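You operate a simulated robot arm through the tools that you are given. There is no shell and no other tool. Be economical: measure what you need, move in short steps, check, and stop when the job is done.

The job below is to be done with a simulated two-armed robot. You get a single attempt, and the scene is never put back.

TASK
Put one of the grey job cards from the top of the side bench on the steel deck of the green tester. Turn the white supply dial to 5 bar. Take the steel cup and leave it on the seat of the black bracket. Put the white-capped nozzle with the smallest size on its label from the top of the vacuum packer on the bench in front of the bag sealer. Put the 15 steel sleeve from the top of the vice bench on the steel deck of the green tester and the 12 steel sleeve on the left half of the back bench. Open the packer drawer. Any order will do. Set down upright: steel cup, white-capped nozzle.
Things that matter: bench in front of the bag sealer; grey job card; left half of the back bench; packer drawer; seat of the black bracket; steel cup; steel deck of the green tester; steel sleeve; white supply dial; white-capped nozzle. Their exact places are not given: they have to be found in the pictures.

The check looks at the end state, three seconds after you hand in, the way a careful person would. Anything else that was tipped, shoved, dropped, spilled or broken makes it a failure.

THE ROBOT
Two 6-joint arms with two-finger parallel grippers on one trunk, on a base that drives. Base frame: it is fixed to the floor where the robot stands at the start and does not move with it; the origin is under the middle of the robot, x ahead of it, y to its left, z up; the surface under the hand at the start is at about z = 0.9. Units: m, degrees, N and s.
The left shoulder is at the start at [0.05, 0.17, 1.279], the right one opposite. Each reaches about 1.092 m from its shoulder. Places, roughly: bench in front of the bag sealer (24x26 cm) [-2.12, -5.48, 0.86]; grey job card [0.75, 0.25, 1]; left half of the back bench [-0.1, 2.6, 0.9]; packer drawer [-2.1, -4.9, 0.7]; seat of the black bracket [0.6, -2.7, 1]; steel cup (7x7x7 cm) [0.4, -3, 0.9]; steel deck of the green tester [-2.1, -3.5, 0.9]; steel sleeve [-2, 0.5, 1]; white supply dial [0.4, -2.2, 1]; white-capped nozzle [-2.25, -5, 1]. Payload 1.57 kg a hand.
The tool frame of a hand sits at the grasp point between the pads (the TCP): z along the fingers, y along the line on which they close. The tips reach 0.03 m beyond it. Largest opening 0.08 m; finger width 0.017, thickness 0.012; the body of the gripper, 0.04 by 0.082 m, starts 0.08 m behind the TCP.
Orientation is told as [roll, pitch, yaw] about the base's x, y, z axes, in that order, counted from this pose: with the fingers straight down and closing along the base's y, the tool's x points along the base's -x, its y along +y and its z along -z.

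THE INTERFACE
- The arms move only by the tool play_rows. It takes "left_series", "right_series" or both (then of equal length, played together; a hand with none holds still); each is a list of rows, each an object of numbers (a shift or turn left out is 0, a gripper value left out holds the last): "x", "y", "z": the shift along the tool's x, y, z in m; "ax", "ay", "az": the turn, a rotation vector about the tool's x, y, z in degrees; "hand": the gripper command, from -1 (shut) to 1 (fully open), values between in proportion. In form: [{"x": .., "y": .., "z": .., "ax": .., "ay": .., "az": .., "hand": ..}, ...]. A call has 1 to 10 rows; each row is the pose to reach, as a shift and turn from the pose commanded when the call began, along the tool's axes at that moment. Rows are played at 5 a second. More than 0.05 m and 8.6 degrees between two rows, or a gripper value outside its range, and nothing of the call is played. A pose out of reach is approached as far as the arm can. The call stops where the force on the tool passes 40 N (or 10 N more than at its start, if that is more) or the arm is blocked; 0.2 s more then pass. The fingers move at their own pace (about 0.072 m/s each) and stop on an object; they squeeze with about 28 N. The grip force told is the motor's: it shows also when the fingers shut on nothing. Time passes only in rows, and 0.2 s behind the last, so rows that repeat a pose let the fingers close. The reply holds the time, the measured pose of the TCP, the force on the tool along the base axes, the opening and the grip force, in the units named above and with some noise, with the torque about the TCP (base axes, N m) and any sound that the robot's microphone picked up, and new pictures: "pictures" is both (left out), scene, wrist or none (wrist: the cameras of the hands that moved).
- Cameras (640 x 400 px; columns grow to the right, rows downward): "scene" is now at [0.0381, -0.0044, 1.8493]; the picture's right is [-0.03, -1.00, 0.00], its down [-0.73, 0.02, -0.69] and it looks along [0.69, -0.02, -0.73] (base axes); focal length 285 px, centre (320, 200). "left" rides on the left gripper at [0.072, 0.007, -0.122] in its tool frame; the picture's right is [-0.09, 1.00, 0.00], its down [-0.84, -0.08, -0.54] and it looks along [-0.54, -0.05, 0.84] (tool axes); focal length 238 px, centre (320, 200). "right" rides on the right gripper at [0.072, -0.007, -0.122] in its tool frame; the picture's right is [0.09, 1.00, 0.00], its down [-0.84, 0.08, -0.54] and it looks along [-0.54, 0.05, 0.84] (tool axes); focal length 238 px, centre (320, 200).
- slide_trunk(by): slides the trunk up (or, below 0, down) by that many m; the arms and the scene camera ride with it, the base frame stays. It gives what a move gives, with no picture.
- steer(legs): drives the robot by 1 to 6 legs, each [ahead, left, turn to the left] in m, m and degrees, along the robot's own axes; the way and the turn of a leg run together, so that a leg with both is an arc; at most 1.5 m and 180 degrees a leg. The arms and the cameras ride along, it lands a little off, and it stops where it bumps. It gives what a move gives, and a new picture of the scene camera.
- turn_head(pan, tilt): turns the head with the scene camera to pan (to the left, within 86 degrees either way) and tilt (down, from -29 to 69), counted from straight ahead of the robot. It gives what a move gives, and a new picture of the scene camera.
- locate(camera, pixels): there is no depth. For up to 12 entries [column, row, z] of the newest picture of that camera ("zoom" is the newest enlarged one), the place [x, y] in the base frame at which the ray of that pixel passes the height z, good to about 0.002 m. It takes no simulated time.
- enlarge(camera, box): a new picture of the part [left, top, right, bottom] of that camera's present view, enlarged. It takes no simulated time.
- close_job(): hands the job in; it is judged then, once.

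Work in short steps. Measure before you move; look again where a grasp or a placing could have gone wrong, and mend it. You have 124 turns and 260 pictures in all, those below and enlarged ones among them. Open the grippers and draw the arms clear of the work before you hand the job in, unless the task says otherwise.

The tools are called after "Request:" as name(argument=value, ...) on one line, values as JSON. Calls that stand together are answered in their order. play_rows: Moves the arms, as the interface text tells. Its arguments: {"type":"object","properties":{"left_series":{"type":"array"},"right_series":{"type":"array"},"pictures":{"type":"string","enum":["both","scene","wrist","none"]}},"required":[]} The other tools are called the same way: slide_trunk (by) slides the trunk up or down; steer (legs) drives the base; turn_head (pan, tilt) turns the head that bears the scene camera; locate (camera, pixels) gives the place at which the rays of pixels pass given heights; enlarge (camera, box) takes an enlarged picture of a part of a camera's view; close_job () hands the job in.

At the start:

```text
clock: 0.0
left_tool_pos: [0.4872, 0.2922, 1.1684]
left_tool_rot: [0.0, 0.0, 0.0]
left_wrist_force: [0.1, 0.0, 0.2]
left_ft_torque: [0.02, 0.03, -0.02]
left_finger_gap: 0.0802
left_gripper_force: 0.1
right_tool_pos: [0.6331, -0.1727, 1.169]
right_tool_rot: [0.0, 0.0, 0.1]
right_wrist_force: [0.0, -0.7, 0.4]
right_ft_torque: [0.01, -0.03, 0.01]
right_finger_gap: 0.0801
right_gripper_force: 0.1
trunk travel left (down, up): [-0.894, 0.076]
robot x, y, heading: [0.0015, -0.0027, 0.0]
head pan, tilt: [-1.6, 46.5]
```

scene: 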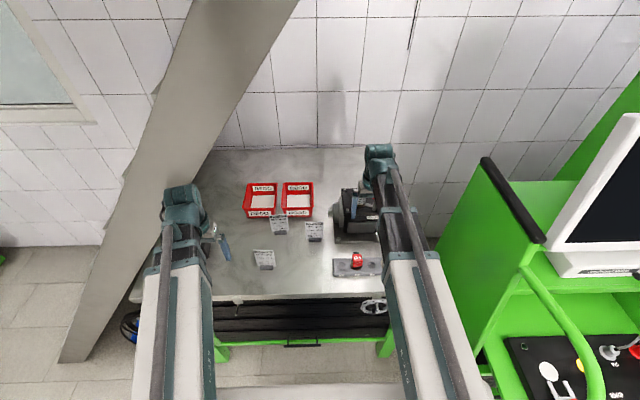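
right: 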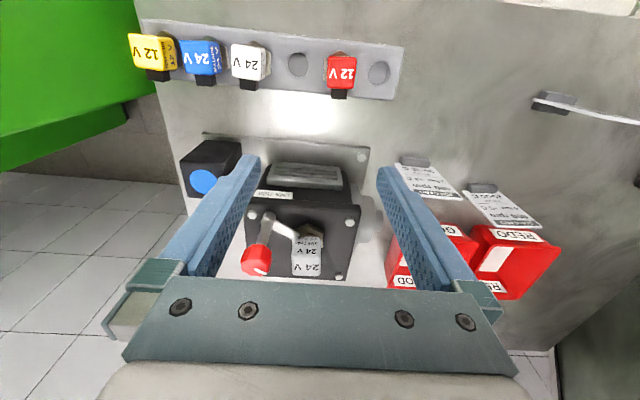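
left: 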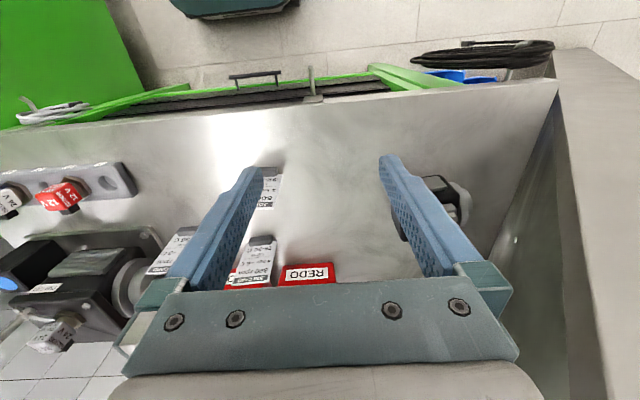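

The scene shows the bench ahead with small grey cards near (280,225), (314,230), (264,258). I enlarge to see how they stand.

Request:
enlarge(camera="scene", box=[200, 160, 400, 285])

Request:
enlarge(camera="left", box=[120, 150, 400, 325])

```text
3.20 times, centred on (300, 222) of scene
```

zoom: 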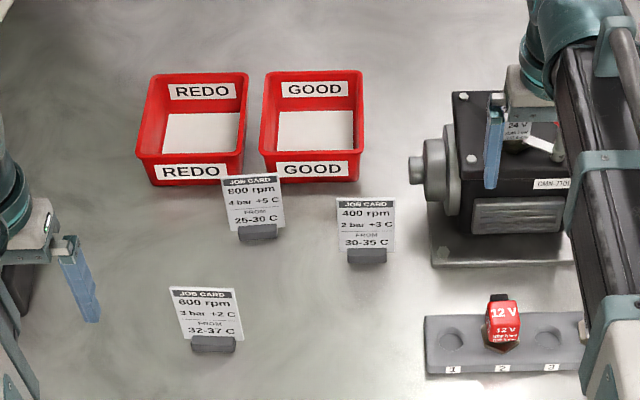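

```text
2.29 times, centred on (260, 238) of left
```

zoom: 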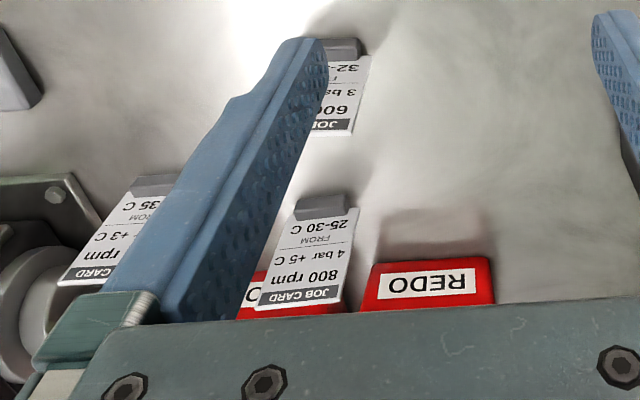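

Cards stand in grey feet. I triangulate the nearest one (foot at scene (266,267), left cam (270,170)).

Request:
locate(camera="scene", pixels=[[259.7, 269.5, 0.9], [273.4, 269.5, 0.9], [266.5, 265, 0.92], [252.5, 249.7, 0.98], [274.5, 250.5, 0.98], [259.7, 269.5, 0.92], [273.4, 269.5, 0.92], [259.7, 269.5, 0.88], [273.4, 269.5, 0.88]])

Request:
locate(camera="left", pixels=[[269.6, 168, 0.9], [269.6, 168, 0.92], [269.6, 168, 0.88], [265, 207, 0.98], [278, 167, 0.9], [278, 167, 0.92]])

```text
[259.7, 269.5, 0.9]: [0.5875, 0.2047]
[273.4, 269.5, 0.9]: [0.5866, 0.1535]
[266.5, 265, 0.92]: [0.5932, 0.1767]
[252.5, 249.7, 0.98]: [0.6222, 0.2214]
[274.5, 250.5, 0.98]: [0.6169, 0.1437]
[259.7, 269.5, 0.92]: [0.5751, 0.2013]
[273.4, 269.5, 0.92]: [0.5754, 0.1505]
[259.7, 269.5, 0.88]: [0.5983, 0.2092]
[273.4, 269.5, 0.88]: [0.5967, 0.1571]
```

```text
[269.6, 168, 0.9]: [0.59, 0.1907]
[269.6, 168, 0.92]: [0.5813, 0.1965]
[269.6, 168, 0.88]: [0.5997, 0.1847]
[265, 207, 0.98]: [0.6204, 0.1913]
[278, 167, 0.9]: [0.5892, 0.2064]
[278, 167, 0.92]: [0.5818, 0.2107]
```

Bench top confirmed at 0.90; foot at about (0.60, 0.179), card normal along x, top near 1.01. I turn the left hand 85° about its z and bring it over the card.

Request:
play_rows(left_series=[{"az": 8.5, "x": -0.011, "y": -0.011, "z": 0.004}, {"az": 17, "x": -0.023, "y": -0.022, "z": 0.008}, {"az": 25.5, "x": -0.034, "y": -0.034, "z": 0.01}, {"az": 34, "x": -0.046, "y": -0.045, "z": 0.01}, {"az": 42.5, "x": -0.057, "y": -0.056, "z": 0.01}, {"az": 51, "x": -0.069, "y": -0.068, "z": 0.01}, {"az": 59.5, "x": -0.08, "y": -0.079, "z": 0.01}, {"az": 68, "x": -0.092, "y": -0.09, "z": 0.01}, {"az": 76.5, "x": -0.103, "y": -0.102, "z": 0.01}, {"az": 85, "x": -0.115, "y": -0.113, "z": 0.01}])

```text
clock: 2.2
left_tool_pos: [0.6031, 0.1788, 1.1692]
left_tool_rot: [-0.1, 0.0, -85.2]
left_wrist_force: [-0.2, 0.6, 0.4]
left_ft_torque: [0.0, -0.03, -0.01]
left_finger_gap: 0.0801
left_gripper_force: 0.1
left hand out of reach, approached as far as the arm can: row 1, 2, 3, 4, 5, 6, 7, 8, 9, 10
right_tool_pos: [0.6333, -0.1712, 1.1672]
right_tool_rot: [0.0, 0.0, 0.1]
right_wrist_force: [-0.3, 0.1, 0.1]
right_ft_torque: [0.01, 0.04, 0.01]
right_finger_gap: 0.08
right_gripper_force: 0.2
trunk travel left (down, up): [-0.894, 0.076]
robot x, y, heading: [-0.0013, 0.0001, 0.1]
head pan, tilt: [-1.6, 46.5]
```

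scene: 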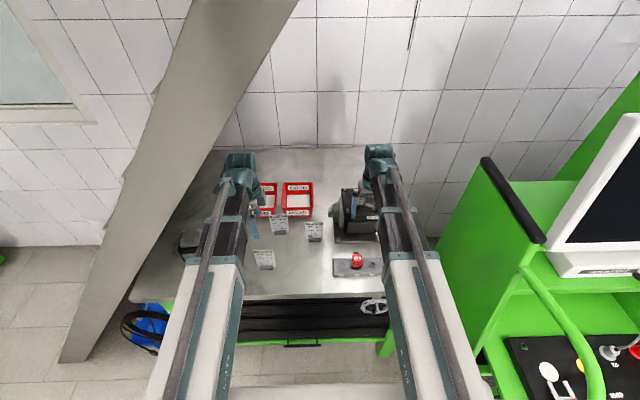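
left: 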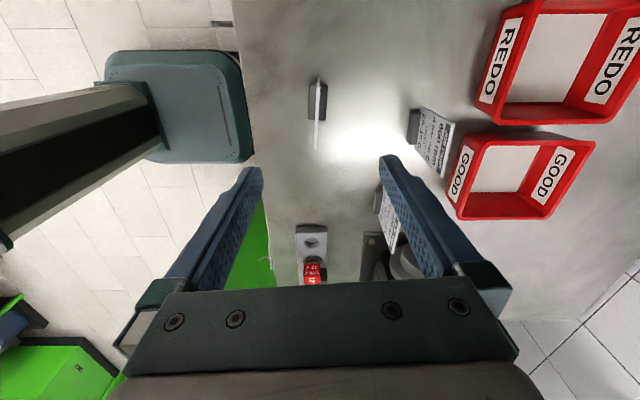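

The hand is over the card but could not go lower (reach); I'll use the trunk for height. First I measure the card at left cam (317,100).

Request:
locate(camera="left", pixels=[[309, 100, 0.92], [327, 100, 0.92], [318, 82, 0.92], [318, 119, 0.92], [317, 78, 1.0], [316, 149, 1.0], [317, 149, 1.01]])

Request:
enlarge(camera="left", box=[250, 50, 410, 150])

```text
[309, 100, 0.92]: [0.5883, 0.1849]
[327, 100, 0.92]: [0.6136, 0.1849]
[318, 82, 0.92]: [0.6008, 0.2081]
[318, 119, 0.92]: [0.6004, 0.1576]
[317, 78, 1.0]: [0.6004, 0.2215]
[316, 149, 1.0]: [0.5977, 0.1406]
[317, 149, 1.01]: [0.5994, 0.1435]
```

```text
4.00 times, centred on (330, 100) of left
```

zoom: 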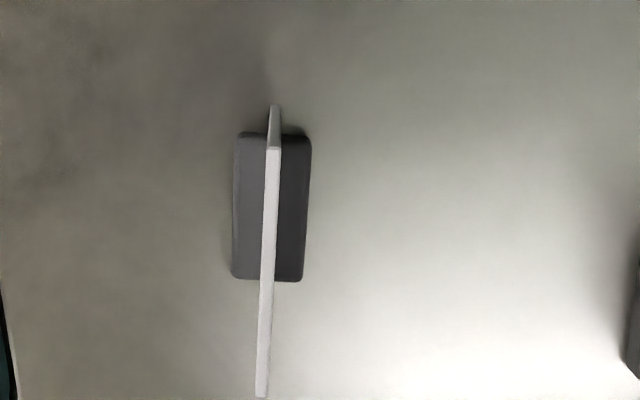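

Card centre (0.600, 0.18), 2.9° off. I trim the left hand and raise the right hand 0.2 m so it stays clear of the motor when the trunk goes down.

Request:
play_rows(left_series=[{"y": -0.001, "az": 1, "z": -0.005}, {"y": -0.003, "az": 2.9, "z": -0.005}, {"y": -0.003, "az": 2.9, "z": -0.005}, {"y": -0.003, "az": 2.9, "z": -0.005}, {"y": -0.003, "az": 2.9, "z": -0.005}], right_series=[{"z": -0.04}, {"z": -0.08}, {"z": -0.12}, {"z": -0.16}, {"z": -0.2}], pictures="none")

Request:
slide_trunk(by=-0.15)

```text
clock: 3.4
left_tool_pos: [0.5995, 0.1782, 1.1688]
left_tool_rot: [-0.1, 0.0, -87.9]
left_wrist_force: [-0.4, -0.2, -0.9]
left_ft_torque: [-0.01, 0.01, -0.02]
left_finger_gap: 0.0799
left_gripper_force: 0.0
left hand out of reach, approached as far as the arm can: row 1, 2, 3, 4, 5
right_tool_pos: [0.632, -0.1718, 1.1683]
right_tool_rot: [0.0, -0.1, 0.0]
right_wrist_force: [-0.7, -0.4, 0.5]
right_ft_torque: [0.0, 0.02, -0.01]
right_finger_gap: 0.0803
right_gripper_force: 0.0
right hand out of reach, approached as far as the arm can: row 1, 2, 3, 4, 5
trunk travel left (down, up): [-0.894, 0.076]
robot x, y, heading: [0.0004, -0.0003, 0.2]
head pan, tilt: [-1.6, 46.5]
```

```text
clock: 5.2
left_tool_pos: [0.599, 0.1788, 1.0195]
left_tool_rot: [0.0, 0.0, -87.9]
left_wrist_force: [-0.6, -0.7, 0.1]
left_ft_torque: [-0.03, -0.03, 0.01]
left_finger_gap: 0.08
left_gripper_force: 0.1
right_tool_pos: [0.6319, -0.1718, 1.0188]
right_tool_rot: [0.0, -0.1, 0.0]
right_wrist_force: [-0.3, 0.2, -0.3]
right_ft_torque: [0.0, -0.01, 0.0]
right_finger_gap: 0.0798
right_gripper_force: 0.1
trunk travel left (down, up): [-0.744, 0.226]
robot x, y, heading: [0.0008, 0.0002, -0.0]
head pan, tilt: [-1.6, 46.5]
```

The hands do not move in z on their own; the right tips are now at 0.99 near the motor. I test a small upward move and look.

Request:
play_rows(right_series=[{"z": -0.03}, {"z": -0.03}])

```text
clock: 5.8
left_tool_pos: [0.6001, 0.1776, 1.0188]
left_tool_rot: [0.1, 0.0, -87.9]
left_wrist_force: [0.5, 0.0, 0.1]
left_ft_torque: [-0.01, -0.02, 0.03]
left_finger_gap: 0.0799
left_gripper_force: 0.0
right_tool_pos: [0.6329, -0.1727, 1.0186]
right_tool_rot: [-0.1, 0.0, 0.0]
right_wrist_force: [-1.1, 0.0, -0.1]
right_ft_torque: [0.0, 0.0, 0.01]
right_finger_gap: 0.0799
right_gripper_force: 0.0
right hand out of reach, approached as far as the arm can: row 1, 2
trunk travel left (down, up): [-0.744, 0.226]
robot x, y, heading: [0.0007, 0.004, -0.0]
head pan, tilt: [-1.6, 46.5]
```

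scene: 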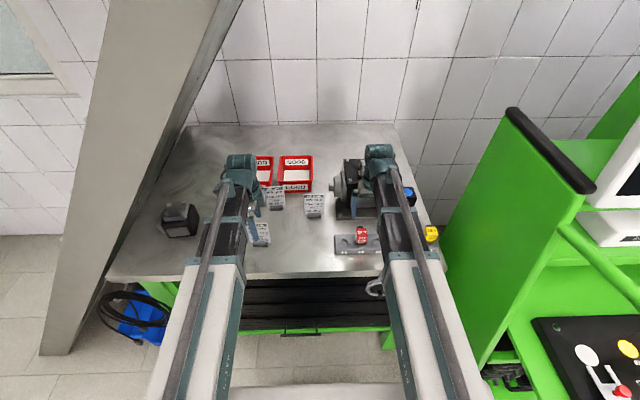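
right: 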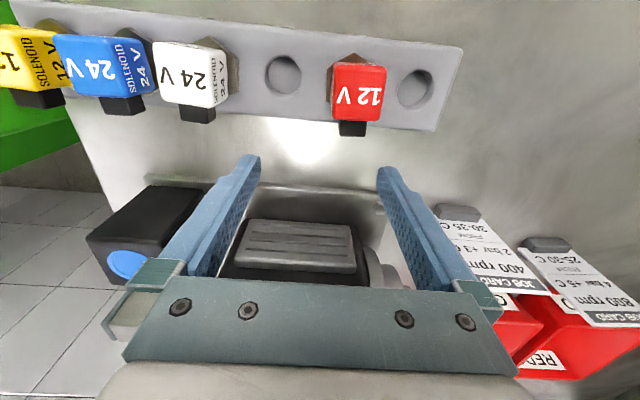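

Height comes from the trunk only. I raise again, then retract the right hand off the bench before descending.

Request:
slide_trunk(by=0.12)

Request:
play_rows(right_series=[{"x": 0.04}, {"x": 0.08}, {"x": 0.12}, {"x": 0.16}, {"x": 0.2}, {"x": 0.24}, {"x": 0.28}, {"x": 0.32}, {"x": 0.32}])

```text
clock: 7.2
left_tool_pos: [0.5989, 0.179, 1.1384]
left_tool_rot: [-0.1, 0.1, -87.9]
left_wrist_force: [0.0, 0.1, 0.0]
left_ft_torque: [0.0, 0.03, -0.03]
left_finger_gap: 0.0799
left_gripper_force: 0.1
right_tool_pos: [0.6321, -0.1717, 1.1379]
right_tool_rot: [0.0, 0.0, 0.0]
right_wrist_force: [0.1, -0.2, -0.1]
right_ft_torque: [0.01, -0.03, 0.0]
right_finger_gap: 0.0802
right_gripper_force: 0.0
trunk travel left (down, up): [-0.864, 0.106]
robot x, y, heading: [-0.0001, -0.0005, 0.0]
head pan, tilt: [-1.6, 46.5]
```

```text
clock: 9.2
left_tool_pos: [0.5991, 0.1772, 1.1396]
left_tool_rot: [0.0, 0.0, -87.9]
left_wrist_force: [0.3, 0.2, 0.3]
left_ft_torque: [-0.01, 0.03, 0.02]
left_finger_gap: 0.0799
left_gripper_force: 0.1
right_tool_pos: [0.4577, -0.1719, 1.1389]
right_tool_rot: [0.0, 0.1, 0.0]
right_wrist_force: [0.5, 1.0, 0.7]
right_ft_torque: [0.0, -0.01, -0.03]
right_finger_gap: 0.0799
right_gripper_force: 0.0
right hand out of reach, approached as far as the arm can: row 5, 6, 7, 8, 9
trunk travel left (down, up): [-0.864, 0.106]
robot x, y, heading: [0.0029, 0.0008, -0.0]
head pan, tilt: [-1.6, 46.5]
```

scene: 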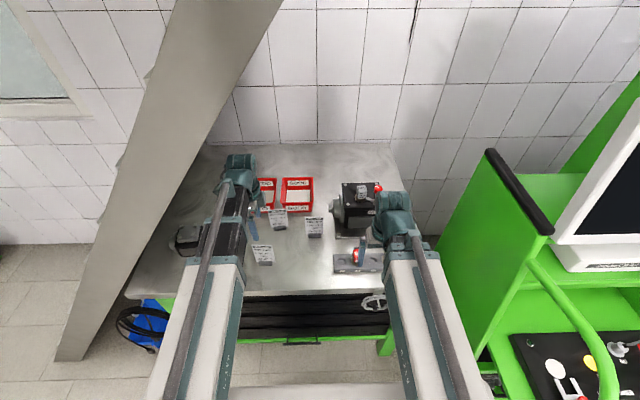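
right: 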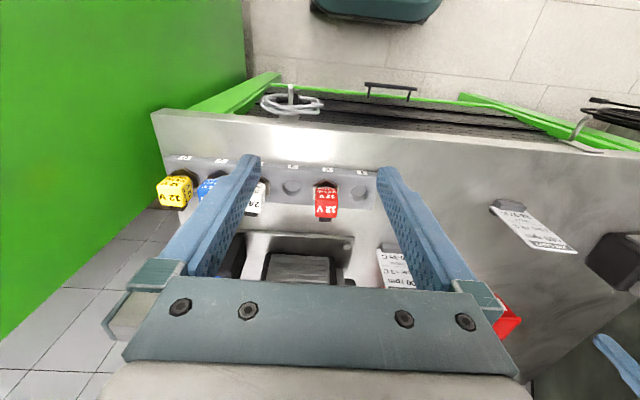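

Right hand can't fold closer than x≈0.46. I back the base 0.22 m so the right hand clears the bench, and extend the left accordingly.

Request:
steer(legs=[[-0.24, 0, 0]])

Request:
play_rows(left_series=[{"y": 0.04}, {"y": 0.08}, {"y": 0.12}, {"y": 0.16}, {"y": 0.2}, {"y": 0.24}, {"y": 0.24}])

```text
clock: 11.0
left_tool_pos: [0.3607, 0.1792, 1.139]
left_tool_rot: [-0.1, 0.0, -87.9]
left_wrist_force: [1.1, -0.7, 0.0]
left_ft_torque: [0.0, -0.04, 0.0]
left_finger_gap: 0.08
left_gripper_force: 0.1
right_tool_pos: [0.2173, -0.1715, 1.1388]
right_tool_rot: [0.0, 0.0, 0.1]
right_wrist_force: [0.1, 0.2, -0.3]
right_ft_torque: [0.0, 0.0, -0.01]
right_finger_gap: 0.0799
right_gripper_force: 0.0
trunk travel left (down, up): [-0.864, 0.106]
robot x, y, heading: [-0.2359, -0.0037, 0.1]
head pan, tilt: [-1.6, 46.5]
```

scene: 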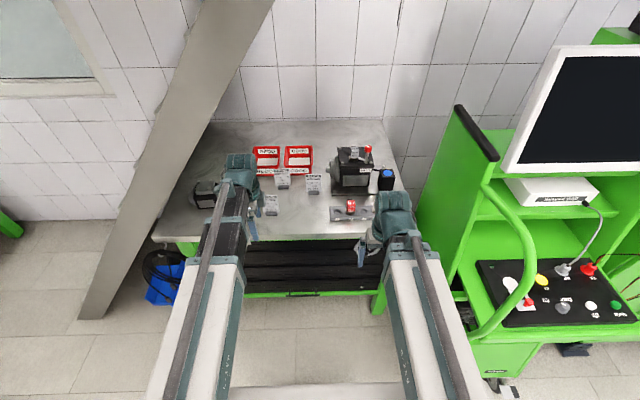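

```text
clock: 12.6
left_tool_pos: [0.6009, 0.1885, 1.1392]
left_tool_rot: [0.1, -0.1, -88.0]
left_wrist_force: [-0.5, 0.0, -0.4]
left_ft_torque: [-0.03, 0.03, 0.0]
left_finger_gap: 0.08
left_gripper_force: 0.1
right_tool_pos: [0.2188, -0.1725, 1.1383]
right_tool_rot: [0.0, 0.1, -0.1]
right_wrist_force: [-0.8, -0.5, -0.3]
right_ft_torque: [0.01, 0.0, 0.05]
right_finger_gap: 0.0801
right_gripper_force: 0.1
trunk travel left (down, up): [-0.864, 0.106]
robot x, y, heading: [-0.2363, 0.0012, 0.1]
head pan, tilt: [-1.6, 46.5]
```

scene: 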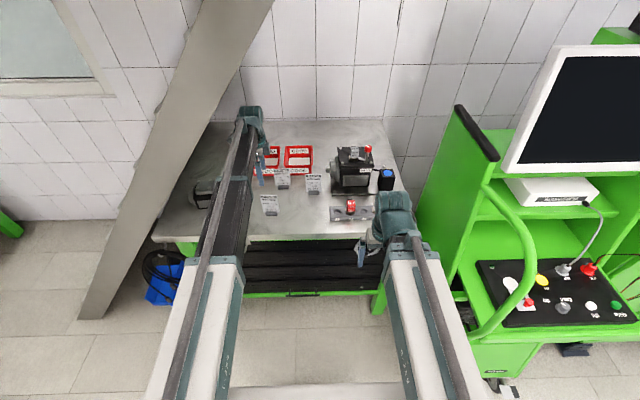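
left: 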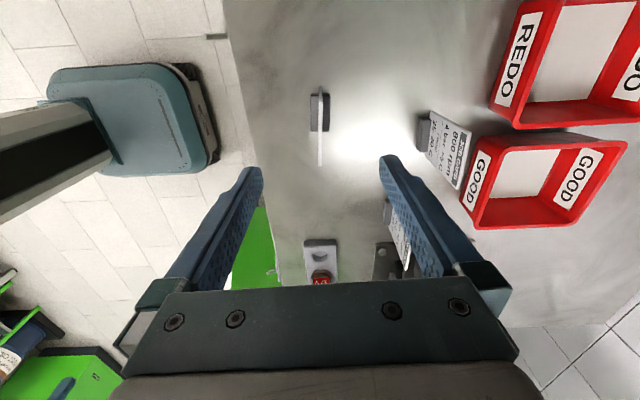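

Card now well aligned (col 320). I check its position then descend.

Request:
locate(camera="left", pixels=[[320.5, 90, 1.01], [319.5, 165, 1.01], [320, 112, 0.92], [320, 95, 0.92], [320, 131, 0.92]])

Request:
play_rows(left_series=[{"x": -0.009, "y": 0.0}, {"x": -0.009}], pictures="none")

Request:
slide_trunk(by=-0.165)

Request:
play_rows(left_series=[{}], pictures="both")

```text
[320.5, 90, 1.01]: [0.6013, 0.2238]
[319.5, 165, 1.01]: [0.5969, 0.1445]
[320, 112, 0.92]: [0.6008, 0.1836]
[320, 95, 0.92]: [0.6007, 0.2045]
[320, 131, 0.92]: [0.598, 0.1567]
```

```text
clock: 13.2
left_tool_pos: [0.6013, 0.1783, 1.1394]
left_tool_rot: [-0.1, 0.0, -87.8]
left_wrist_force: [-0.4, 0.2, 0.8]
left_ft_torque: [0.0, 0.0, -0.03]
left_finger_gap: 0.0803
left_gripper_force: 0.1
right_tool_pos: [0.2202, -0.1732, 1.1391]
right_tool_rot: [0.0, 0.1, -0.1]
right_wrist_force: [-0.8, -0.9, 0.0]
right_ft_torque: [-0.03, 0.02, -0.02]
right_finger_gap: 0.0801
right_gripper_force: 0.0
trunk travel left (down, up): [-0.864, 0.106]
robot x, y, heading: [-0.2386, -0.0019, -0.1]
head pan, tilt: [-1.6, 46.5]
```

```text
clock: 15.1
left_tool_pos: [0.6004, 0.1777, 0.975]
left_tool_rot: [0.1, 0.1, -87.9]
left_wrist_force: [0.3, 0.2, 0.3]
left_ft_torque: [0.0, 0.01, 0.01]
left_finger_gap: 0.0799
left_gripper_force: 0.1
right_tool_pos: [0.2202, -0.1724, 0.9742]
right_tool_rot: [0.0, 0.1, -0.1]
right_wrist_force: [-0.2, 0.6, 0.3]
right_ft_torque: [-0.01, 0.03, -0.04]
right_finger_gap: 0.0799
right_gripper_force: 0.0
trunk travel left (down, up): [-0.699, 0.271]
robot x, y, heading: [-0.2371, -0.0042, 0.2]
head pan, tilt: [-1.6, 46.5]
```

```text
clock: 15.5
left_tool_pos: [0.601, 0.1778, 0.9747]
left_tool_rot: [-0.1, 0.1, -87.9]
left_wrist_force: [0.0, 0.3, -0.3]
left_ft_torque: [0.02, -0.03, -0.03]
left_finger_gap: 0.08
left_gripper_force: 0.0
right_tool_pos: [0.219, -0.1713, 0.9734]
right_tool_rot: [0.0, 0.1, 0.0]
right_wrist_force: [-0.4, -0.8, -0.8]
right_ft_torque: [0.01, 0.0, 0.0]
right_finger_gap: 0.0801
right_gripper_force: 0.0
trunk travel left (down, up): [-0.699, 0.271]
robot x, y, heading: [-0.2368, 0.0027, 0.2]
head pan, tilt: [-1.6, 46.5]
```

scene: 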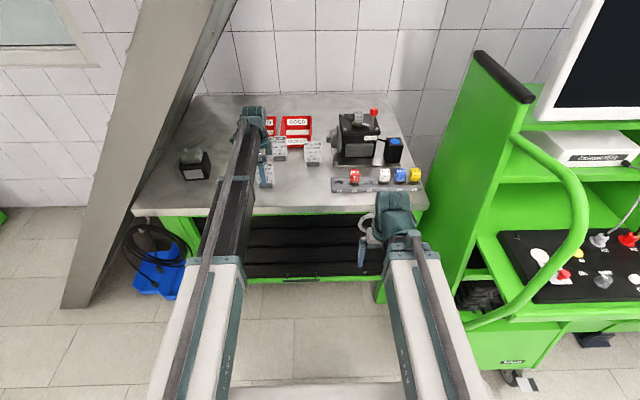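
left: 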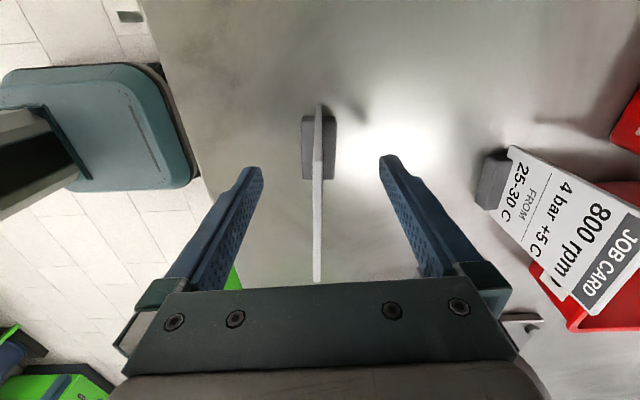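

Card is between the fingers (col 318); close and lift.

Request:
play_rows(left_series=[{"hand": -1}, {"hand": -1}, {"hand": -1}, {"hand": -1}], pictures="none")

Request:
slide_trunk(by=0.2)

Request:
play_rows(left_series=[{}], pictures="wrist")

Request:
turn_head(pan=86, tilt=25)

```text
clock: 16.5
left_tool_pos: [0.6009, 0.1783, 0.9737]
left_tool_rot: [0.0, 0.0, -87.9]
left_wrist_force: [0.2, -0.4, 0.5]
left_ft_torque: [0.01, 0.02, 0.0]
left_finger_gap: 0.0035
left_gripper_force: 24.6
right_tool_pos: [0.2194, -0.1721, 0.974]
right_tool_rot: [0.0, 0.0, 0.0]
right_wrist_force: [0.4, -0.7, 0.0]
right_ft_torque: [0.01, -0.02, -0.02]
right_finger_gap: 0.08
right_gripper_force: 0.1
trunk travel left (down, up): [-0.699, 0.271]
robot x, y, heading: [-0.2381, 0.0044, -0.0]
head pan, tilt: [-1.6, 46.5]
```

```text
clock: 18.7
left_tool_pos: [0.603, 0.1792, 1.1744]
left_tool_rot: [0.0, 0.0, -87.9]
left_wrist_force: [0.4, -0.5, 0.4]
left_ft_torque: [-0.01, -0.02, 0.01]
left_finger_gap: 0.0035
left_gripper_force: 24.4
right_tool_pos: [0.221, -0.1719, 1.1737]
right_tool_rot: [0.1, 0.1, -0.1]
right_wrist_force: [-0.3, -0.2, -0.4]
right_ft_torque: [0.02, 0.03, -0.02]
right_finger_gap: 0.0802
right_gripper_force: 0.1
trunk travel left (down, up): [-0.899, 0.071]
robot x, y, heading: [-0.238, -0.0016, -0.1]
head pan, tilt: [-1.6, 46.5]
```

```text
clock: 19.1
left_tool_pos: [0.6009, 0.179, 1.1734]
left_tool_rot: [0.0, -0.1, -87.9]
left_wrist_force: [-0.7, 0.4, -1.3]
left_ft_torque: [0.0, -0.01, -0.02]
left_finger_gap: 0.0035
left_gripper_force: 24.5
right_tool_pos: [0.2203, -0.1723, 1.1733]
right_tool_rot: [-0.1, 0.1, 0.0]
right_wrist_force: [0.1, -0.2, -0.6]
right_ft_torque: [0.03, 0.04, -0.02]
right_finger_gap: 0.0801
right_gripper_force: 0.0
trunk travel left (down, up): [-0.899, 0.071]
robot x, y, heading: [-0.2374, 0.0033, -0.1]
head pan, tilt: [-1.6, 46.5]
```

left: 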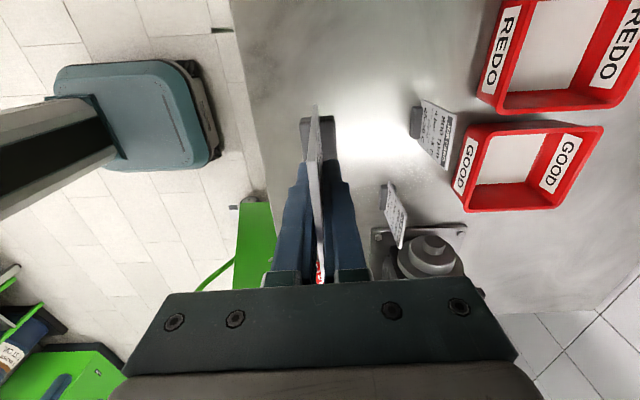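

```text
clock: 20.7
left_tool_pos: [0.6009, 0.1778, 1.1738]
left_tool_rot: [0.1, 0.0, -87.9]
left_wrist_force: [0.7, -0.2, -0.4]
left_ft_torque: [0.01, -0.02, -0.01]
left_finger_gap: 0.0036
left_gripper_force: 24.0
right_tool_pos: [0.2203, -0.1721, 1.1733]
right_tool_rot: [0.0, 0.1, 0.0]
right_wrist_force: [0.0, 0.2, 0.1]
right_ft_torque: [-0.02, 0.0, 0.03]
right_finger_gap: 0.0798
right_gripper_force: 0.1
trunk travel left (down, up): [-0.899, 0.071]
robot x, y, heading: [-0.2362, -0.003, 0.1]
head pan, tilt: [85.9, 25.0]
```

scene: 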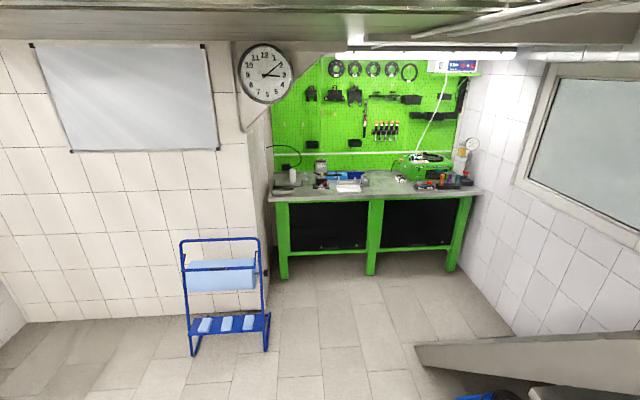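

Card held. I locate the furniture in this view: bench edge and the blue stand.

Request:
locate(camera="scene", pixels=[[268, 198, 0.9], [481, 190, 0.9], [374, 195, 0.9], [192, 356, 0], [267, 350, 0], [180, 240, 0.8], [285, 278, 0], [450, 270, 0], [415, 345, 0.3]])

Request:
enlarge(camera="scene", box=[260, 130, 500, 280])

Request:
play_rows(left_series=[{"y": -0.04}, {"y": -0.08}, {"y": -0.12}, {"y": -0.16}, {"y": -0.2}, {"y": -0.22}, {"y": -0.22}], pictures="none")

Request:
steer(legs=[[-0.45, 0, 0], [0, 0, 90]])

```text
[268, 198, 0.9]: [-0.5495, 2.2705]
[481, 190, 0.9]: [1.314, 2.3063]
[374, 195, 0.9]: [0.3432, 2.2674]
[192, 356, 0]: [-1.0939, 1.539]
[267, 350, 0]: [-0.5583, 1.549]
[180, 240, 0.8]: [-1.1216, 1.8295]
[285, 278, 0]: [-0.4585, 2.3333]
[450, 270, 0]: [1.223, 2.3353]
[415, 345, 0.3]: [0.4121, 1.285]
```

```text
2.67 times, centred on (380, 205) of scene
```

zoom: 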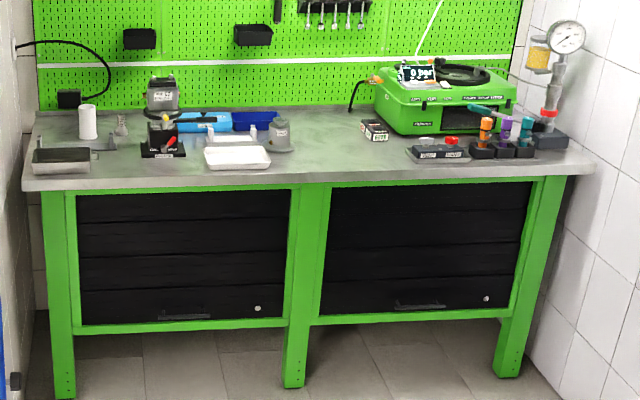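

```text
clock: 22.3
left_tool_pos: [0.3805, 0.1713, 1.1733]
left_tool_rot: [-0.1, 0.1, -87.8]
left_wrist_force: [0.5, -0.4, -0.9]
left_ft_torque: [0.02, 0.02, -0.01]
left_finger_gap: 0.0035
left_gripper_force: 24.9
right_tool_pos: [0.2198, -0.1713, 1.1744]
right_tool_rot: [0.0, 0.1, 0.0]
right_wrist_force: [-0.6, 0.2, 0.1]
right_ft_torque: [0.03, -0.02, 0.02]
right_finger_gap: 0.0801
right_gripper_force: 0.0
trunk travel left (down, up): [-0.899, 0.071]
robot x, y, heading: [-0.2376, 0.0028, 0.0]
head pan, tilt: [85.9, 25.0]
```

```text
clock: 28.8
left_tool_pos: [-0.8462, 0.6225, 1.1743]
left_tool_rot: [0.0, -0.1, 1.0]
left_wrist_force: [0.5, 0.3, -0.2]
left_ft_torque: [0.01, -0.01, -0.01]
left_finger_gap: 0.003
left_gripper_force: 24.0
right_tool_pos: [-0.5072, 0.4554, 1.1744]
right_tool_rot: [0.0, 0.2, 88.9]
right_wrist_force: [-0.3, 0.0, 0.5]
right_ft_torque: [0.0, 0.0, 0.02]
right_finger_gap: 0.0801
right_gripper_force: 0.1
trunk travel left (down, up): [-0.899, 0.071]
robot x, y, heading: [-0.6862, 0.004, 88.7]
head pan, tilt: [85.9, 25.0]
```

scene: 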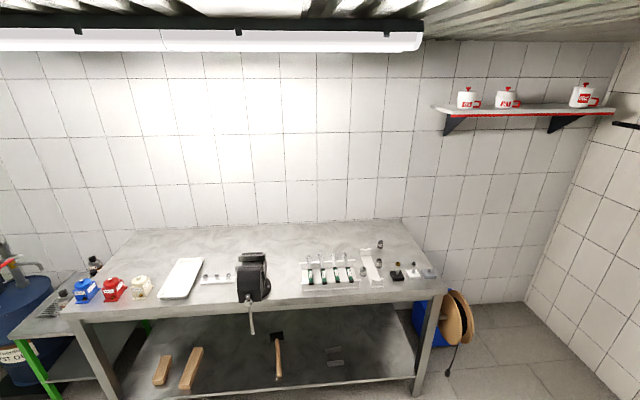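

The vice bench is in view; I enlarge its right half for the sleeves and locate edges.

Request:
enlarge(camera="scene", box=[290, 225, 450, 325])

Request:
enlarge(camera="scene", box=[50, 240, 290, 390])

Request:
locate(camera="scene", pixels=[[75, 318, 0.9], [445, 290, 0.9], [250, 305, 0.9], [417, 400, 0], [380, 244, 0.95], [363, 272, 0.92]])

```text
4.00 times, centred on (370, 275) of scene
```

zoom: 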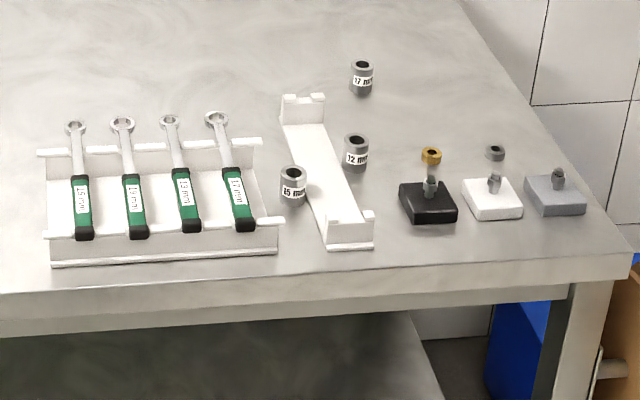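

```text
2.67 times, centred on (170, 315) of scene
```

zoom: 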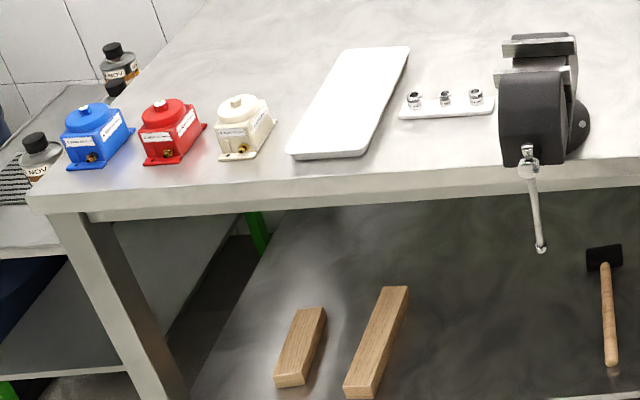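

```text
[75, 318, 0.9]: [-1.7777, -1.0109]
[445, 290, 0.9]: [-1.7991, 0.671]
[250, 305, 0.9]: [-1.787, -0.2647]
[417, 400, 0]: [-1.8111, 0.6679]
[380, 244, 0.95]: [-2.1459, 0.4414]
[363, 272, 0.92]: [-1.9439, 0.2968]
```

15 mm sleeve at scene (363,273), 12 mm at (379,264). I drive to face the bench with the left hand retracted further.

Request:
play_rows(left_series=[{"y": -0.04}, {"y": -0.08}, {"y": -0.12}, {"y": -0.15}, {"y": -0.15}], pictures="none")

Request:
steer(legs=[[0, 0, 91.3], [0.4, -0.2, 0]])

Request:
turn_head(pan=-10, tilt=42)

```text
clock: 30.0
left_tool_pos: [-0.8433, 0.4737, 1.1742]
left_tool_rot: [0.0, 0.0, 1.0]
left_wrist_force: [-0.4, 0.5, -0.2]
left_ft_torque: [0.0, 0.0, 0.04]
left_finger_gap: 0.0029
left_gripper_force: 24.8
right_tool_pos: [-0.5053, 0.4558, 1.1736]
right_tool_rot: [0.1, 0.1, 88.9]
right_wrist_force: [0.5, 0.5, -0.6]
right_ft_torque: [0.03, -0.02, 0.0]
right_finger_gap: 0.08
right_gripper_force: 0.0
trunk travel left (down, up): [-0.899, 0.071]
robot x, y, heading: [-0.687, -0.0023, 89.0]
head pan, tilt: [85.9, 25.0]
```

```text
clock: 36.6
left_tool_pos: [-1.5604, 0.0255, 1.1738]
left_tool_rot: [0.0, 0.0, 92.9]
left_wrist_force: [-1.3, -0.1, 0.5]
left_ft_torque: [0.0, 0.0, -0.01]
left_finger_gap: 0.0029
left_gripper_force: 24.9
right_tool_pos: [-1.5521, 0.3635, 1.1732]
right_tool_rot: [0.0, 0.0, -179.4]
right_wrist_force: [-0.3, -0.2, 0.1]
right_ft_torque: [0.03, 0.0, -0.02]
right_finger_gap: 0.08
right_gripper_force: 0.0
trunk travel left (down, up): [-0.899, 0.071]
robot x, y, heading: [-1.0896, 0.1982, -179.4]
head pan, tilt: [85.9, 25.0]
```

scene: 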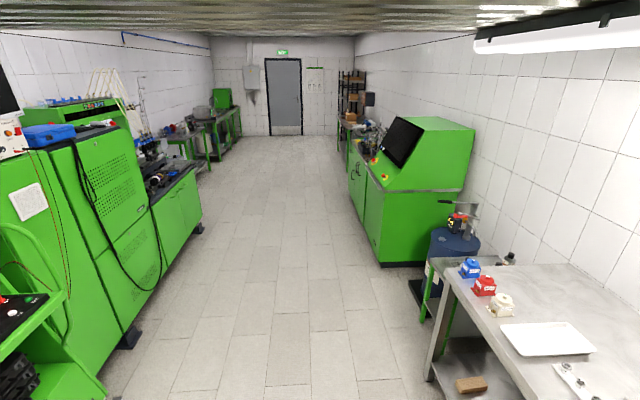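

```text
clock: 38.3
left_tool_pos: [-1.5588, 0.027, 1.1734]
left_tool_rot: [0.0, -0.1, 92.9]
left_wrist_force: [0.7, -0.3, -0.2]
left_ft_torque: [0.01, 0.01, -0.01]
left_finger_gap: 0.0029
left_gripper_force: 24.5
right_tool_pos: [-1.5507, 0.3638, 1.1726]
right_tool_rot: [-0.1, 0.2, -179.2]
right_wrist_force: [0.2, -0.4, -0.5]
right_ft_torque: [-0.01, -0.01, 0.02]
right_finger_gap: 0.0801
right_gripper_force: 0.1
trunk travel left (down, up): [-0.899, 0.071]
robot x, y, heading: [-1.0905, 0.198, -179.3]
head pan, tilt: [-10.0, 42.0]
```

scene: 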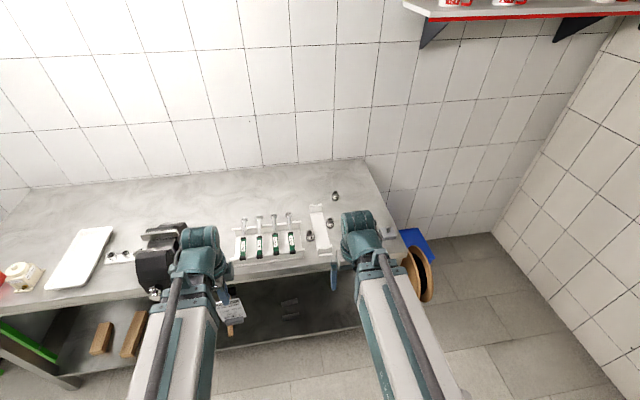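

I enlarge the sleeve area for exact pixel positions.

Request:
enlarge(camera="scene", box=[280, 180, 400, 255])

Request:
enlarge(camera="right", box=[0, 0, 640, 400])

```text
5.33 times, centred on (340, 218) of scene
```

zoom: 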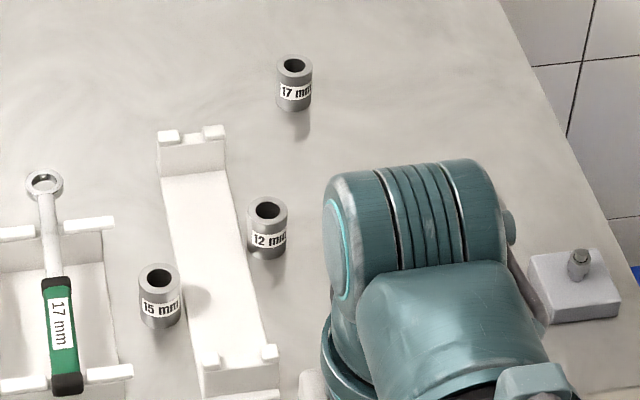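

```text
1.00 times, centred on (320, 200) of right (not enlarged: the box is as wide or as high as the picture)
```

zoom: 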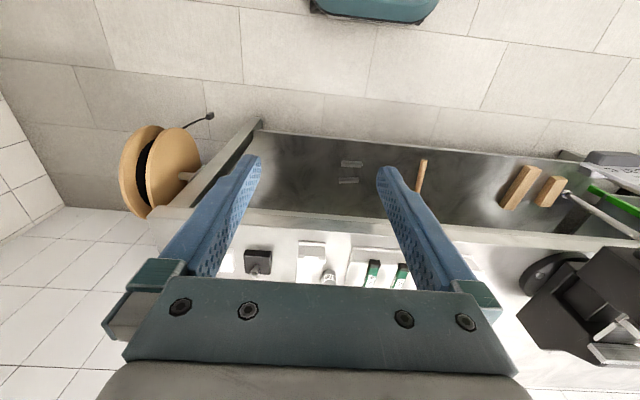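

Request:
locate(camera="scene", pixels=[[330.2, 228.5, 0.9], [330.2, 219.6, 0.93], [330.2, 219.6, 0.94], [310, 241.5, 0.9], [309.8, 231.6, 0.93], [309.8, 231.6, 0.94], [326.4, 228, 0.9], [334, 228, 0.9], [317.8, 249.3, 0.9], [330.5, 246, 0.92]])

```text
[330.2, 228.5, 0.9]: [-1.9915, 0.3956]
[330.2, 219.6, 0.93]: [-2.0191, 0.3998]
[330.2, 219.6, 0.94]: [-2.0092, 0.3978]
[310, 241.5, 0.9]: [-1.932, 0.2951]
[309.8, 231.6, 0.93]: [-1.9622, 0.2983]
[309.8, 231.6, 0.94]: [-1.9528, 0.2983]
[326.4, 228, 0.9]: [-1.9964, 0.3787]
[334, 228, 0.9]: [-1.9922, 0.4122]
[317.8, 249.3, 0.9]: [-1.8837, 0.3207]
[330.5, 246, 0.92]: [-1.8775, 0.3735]
```

12 sleeve at (-2.008, 0.397), 15 at (-1.951, 0.297), height 0.04. I rotate the right hand to close along x and bring it above the 12 sleeve.

Request:
play_rows(right_series=[{"x": -0.0457, "y": -0.003, "az": -8.6}, {"x": -0.0914, "y": -0.006, "az": -17.2}, {"x": -0.1371, "y": -0.01, "az": -25.8}, {"x": -0.1828, "y": -0.013, "az": -34.4}, {"x": -0.2285, "y": -0.016, "az": -43}, {"x": -0.2742, "y": -0.02, "az": -51.6}, {"x": -0.32, "y": -0.023, "az": -60.2}, {"x": -0.3656, "y": -0.026, "az": -68.8}, {"x": -0.4113, "y": -0.03, "az": -77.4}, {"x": -0.457, "y": -0.033, "az": -86}], pictures="wrist")

```text
clock: 40.5
left_tool_pos: [-1.5606, 0.0262, 1.1732]
left_tool_rot: [-0.1, 0.0, 92.6]
left_wrist_force: [-0.4, 0.8, 0.2]
left_ft_torque: [0.0, 0.0, 0.02]
left_finger_gap: 0.0029
left_gripper_force: 23.9
right_tool_pos: [-2.0104, 0.3905, 1.1722]
right_tool_rot: [0.1, 0.0, -93.3]
right_wrist_force: [-0.1, 0.4, -0.5]
right_ft_torque: [0.01, -0.02, 0.01]
right_finger_gap: 0.08
right_gripper_force: 0.0
trunk travel left (down, up): [-0.899, 0.071]
robot x, y, heading: [-1.0904, 0.1909, -179.5]
head pan, tilt: [-10.0, 42.0]
```

right: 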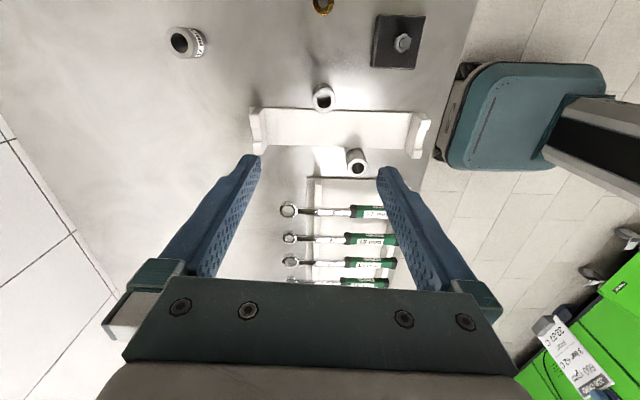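

Request:
locate(camera="right", pixels=[[324, 99, 0.94], [357, 168, 0.94], [250, 130, 0.93], [425, 140, 0.93], [330, 108, 0.91]])

Request:
enlarge(camera="right", box=[260, 60, 420, 160])

```text
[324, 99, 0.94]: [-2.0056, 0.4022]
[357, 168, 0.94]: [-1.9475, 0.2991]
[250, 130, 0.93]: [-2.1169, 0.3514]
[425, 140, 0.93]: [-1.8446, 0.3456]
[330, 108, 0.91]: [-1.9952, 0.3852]
```

```text
4.00 times, centred on (340, 110) of right
```

zoom: 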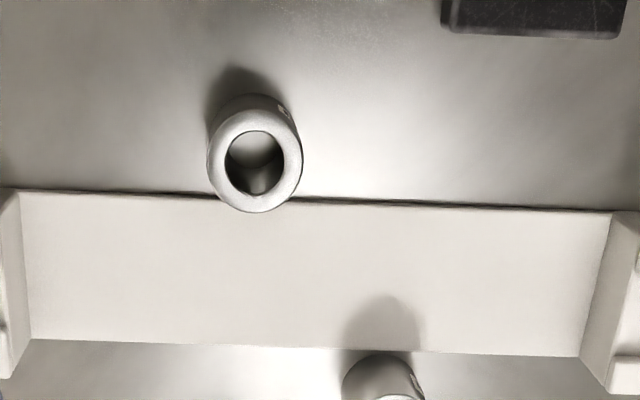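

Request:
play_rows(right_series=[{"x": 0.005, "y": 0.002, "az": -1.5}, {"x": 0.0097, "y": 0.0045, "az": -3.3}, {"x": 0.0097, "y": 0.0045, "az": -3.3}], pictures="none")

Request:
slide_trunk(by=-0.17)

Request:
enlarge(camera="right", box=[200, 80, 456, 240])

```text
clock: 41.3
left_tool_pos: [-1.5606, 0.0267, 1.1737]
left_tool_rot: [0.0, 0.1, 92.7]
left_wrist_force: [-0.2, -0.2, 0.2]
left_ft_torque: [0.02, 0.03, 0.0]
left_finger_gap: 0.0029
left_gripper_force: 23.8
right_tool_pos: [-2.0033, 0.3996, 1.1731]
right_tool_rot: [0.1, 0.1, -90.0]
right_wrist_force: [0.2, -0.4, 0.0]
right_ft_torque: [0.0, 0.02, 0.0]
right_finger_gap: 0.08
right_gripper_force: 0.0
trunk travel left (down, up): [-0.899, 0.071]
robot x, y, heading: [-1.0925, 0.2006, -179.3]
head pan, tilt: [-10.0, 42.0]
```

```text
clock: 43.2
left_tool_pos: [-1.5594, 0.0249, 1.0041]
left_tool_rot: [0.0, 0.0, 92.9]
left_wrist_force: [-0.3, 0.0, 0.3]
left_ft_torque: [-0.01, -0.02, 0.0]
left_finger_gap: 0.0031
left_gripper_force: 24.0
right_tool_pos: [-2.0025, 0.4015, 1.0037]
right_tool_rot: [0.1, 0.0, -90.0]
right_wrist_force: [-0.5, 0.2, 0.1]
right_ft_torque: [-0.03, 0.0, 0.0]
right_finger_gap: 0.08
right_gripper_force: 0.0
trunk travel left (down, up): [-0.729, 0.241]
robot x, y, heading: [-1.0943, 0.1982, -179.3]
head pan, tilt: [-10.0, 42.0]
```

```text
2.50 times, centred on (328, 160) of right
```

zoom: 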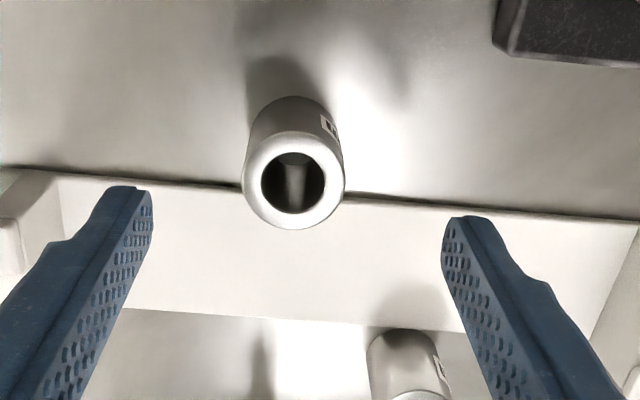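

Request:
locate(camera="right", pixels=[[317.3, 151.4, 0.94]])

Request:
slide_trunk(by=-0.066)

Request:
play_rows(right_series=[{"y": -0.0035}, {"y": -0.0035}], pictures="wrist")

```text
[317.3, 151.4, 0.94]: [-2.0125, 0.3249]
```

```text
clock: 44.3
left_tool_pos: [-1.5583, 0.0257, 0.9383]
left_tool_rot: [0.0, 0.0, 92.8]
left_wrist_force: [0.4, 0.5, 0.6]
left_ft_torque: [0.0, 0.01, -0.02]
left_finger_gap: 0.0031
left_gripper_force: 24.4
right_tool_pos: [-2.0031, 0.3996, 0.9375]
right_tool_rot: [0.1, 0.1, -90.0]
right_wrist_force: [-0.7, 0.7, -0.2]
right_ft_torque: [-0.01, 0.01, 0.0]
right_finger_gap: 0.0802
right_gripper_force: 0.0
trunk travel left (down, up): [-0.663, 0.307]
robot x, y, heading: [-1.0929, 0.1984, -179.1]
head pan, tilt: [-10.0, 42.0]
```

```text
clock: 44.9
left_tool_pos: [-1.5592, 0.0254, 0.938]
left_tool_rot: [0.0, -0.1, 92.8]
left_wrist_force: [-0.5, 0.6, -0.2]
left_ft_torque: [-0.03, -0.06, -0.01]
left_finger_gap: 0.003
left_gripper_force: 24.3
right_tool_pos: [-2.0064, 0.3999, 0.9368]
right_tool_rot: [0.1, 0.0, -90.0]
right_wrist_force: [0.2, 0.8, -0.1]
right_ft_torque: [0.0, 0.02, -0.04]
right_finger_gap: 0.0801
right_gripper_force: 0.0
trunk travel left (down, up): [-0.663, 0.307]
robot x, y, heading: [-1.0905, 0.1965, -179.3]
head pan, tilt: [-10.0, 42.0]
```

right: 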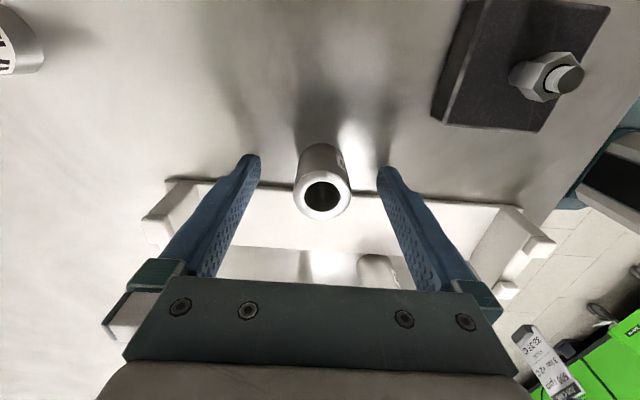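

Sleeve centred between the fingers at (322,190). Close, lift and check.

Request:
play_rows(right_series=[{"hand": -1}, {"hand": -1}, {"hand": -1}, {"hand": -1}], pictures="none")

Request:
slide_trunk(by=0.2)

Request:
play_rows(right_series=[{"y": 0.045}, {"y": 0.09}, {"y": 0.135}, {"y": 0.18}, {"y": 0.225}, {"y": 0.27}, {"y": 0.315}, {"y": 0.36}, {"y": 0.405}, {"y": 0.43}], pictures="both")

```text
clock: 45.9
left_tool_pos: [-1.5585, 0.0269, 0.9369]
left_tool_rot: [0.0, 0.0, 92.7]
left_wrist_force: [0.9, -0.3, 0.0]
left_ft_torque: [0.01, 0.02, -0.02]
left_finger_gap: 0.003
left_gripper_force: 24.1
right_tool_pos: [-2.006, 0.4, 0.9391]
right_tool_rot: [0.2, 0.1, -90.0]
right_wrist_force: [0.5, -0.2, -0.6]
right_ft_torque: [0.0, 0.03, 0.02]
right_finger_gap: 0.0331
right_gripper_force: 27.9
trunk travel left (down, up): [-0.663, 0.307]
robot x, y, heading: [-1.0965, 0.1946, -179.3]
head pan, tilt: [-10.0, 42.0]
```

```text
clock: 48.1
left_tool_pos: [-1.5591, 0.0261, 1.1379]
left_tool_rot: [0.1, 0.0, 92.8]
left_wrist_force: [-0.1, -0.6, -0.4]
left_ft_torque: [0.0, 0.0, 0.01]
left_finger_gap: 0.0029
left_gripper_force: 24.5
right_tool_pos: [-2.0073, 0.4003, 1.137]
right_tool_rot: [0.2, 0.0, -89.9]
right_wrist_force: [-0.1, -0.6, -1.1]
right_ft_torque: [0.03, -0.01, 0.02]
right_finger_gap: 0.0333
right_gripper_force: 27.7
trunk travel left (down, up): [-0.863, 0.107]
robot x, y, heading: [-1.0925, 0.1968, -179.3]
head pan, tilt: [-10.0, 42.0]
```

```text
clock: 50.3
left_tool_pos: [-1.5586, 0.0254, 1.1383]
left_tool_rot: [0.0, 0.1, 92.8]
left_wrist_force: [0.2, 0.9, 0.6]
left_ft_torque: [-0.02, -0.03, -0.01]
left_finger_gap: 0.0031
left_gripper_force: 23.7
right_tool_pos: [-1.5762, 0.3989, 1.1383]
right_tool_rot: [0.1, 0.1, -90.0]
right_wrist_force: [-0.6, -0.4, -1.2]
right_ft_torque: [0.01, 0.04, 0.01]
right_finger_gap: 0.033
right_gripper_force: 27.9
trunk travel left (down, up): [-0.863, 0.107]
robot x, y, heading: [-1.0938, 0.1954, -179.3]
head pan, tilt: [-10.0, 42.0]
```

scene: 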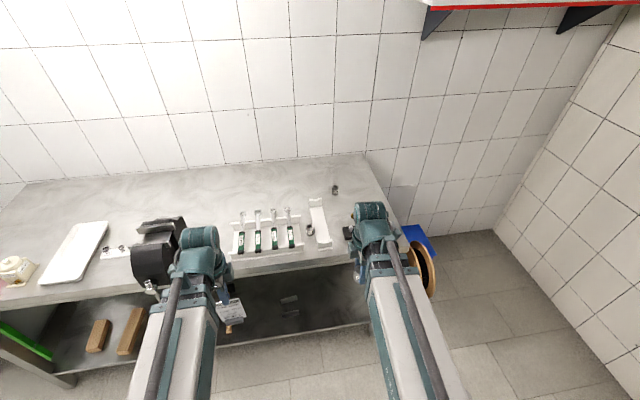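
right: 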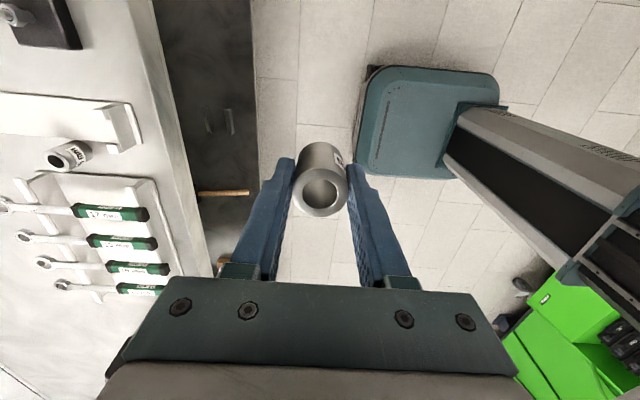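

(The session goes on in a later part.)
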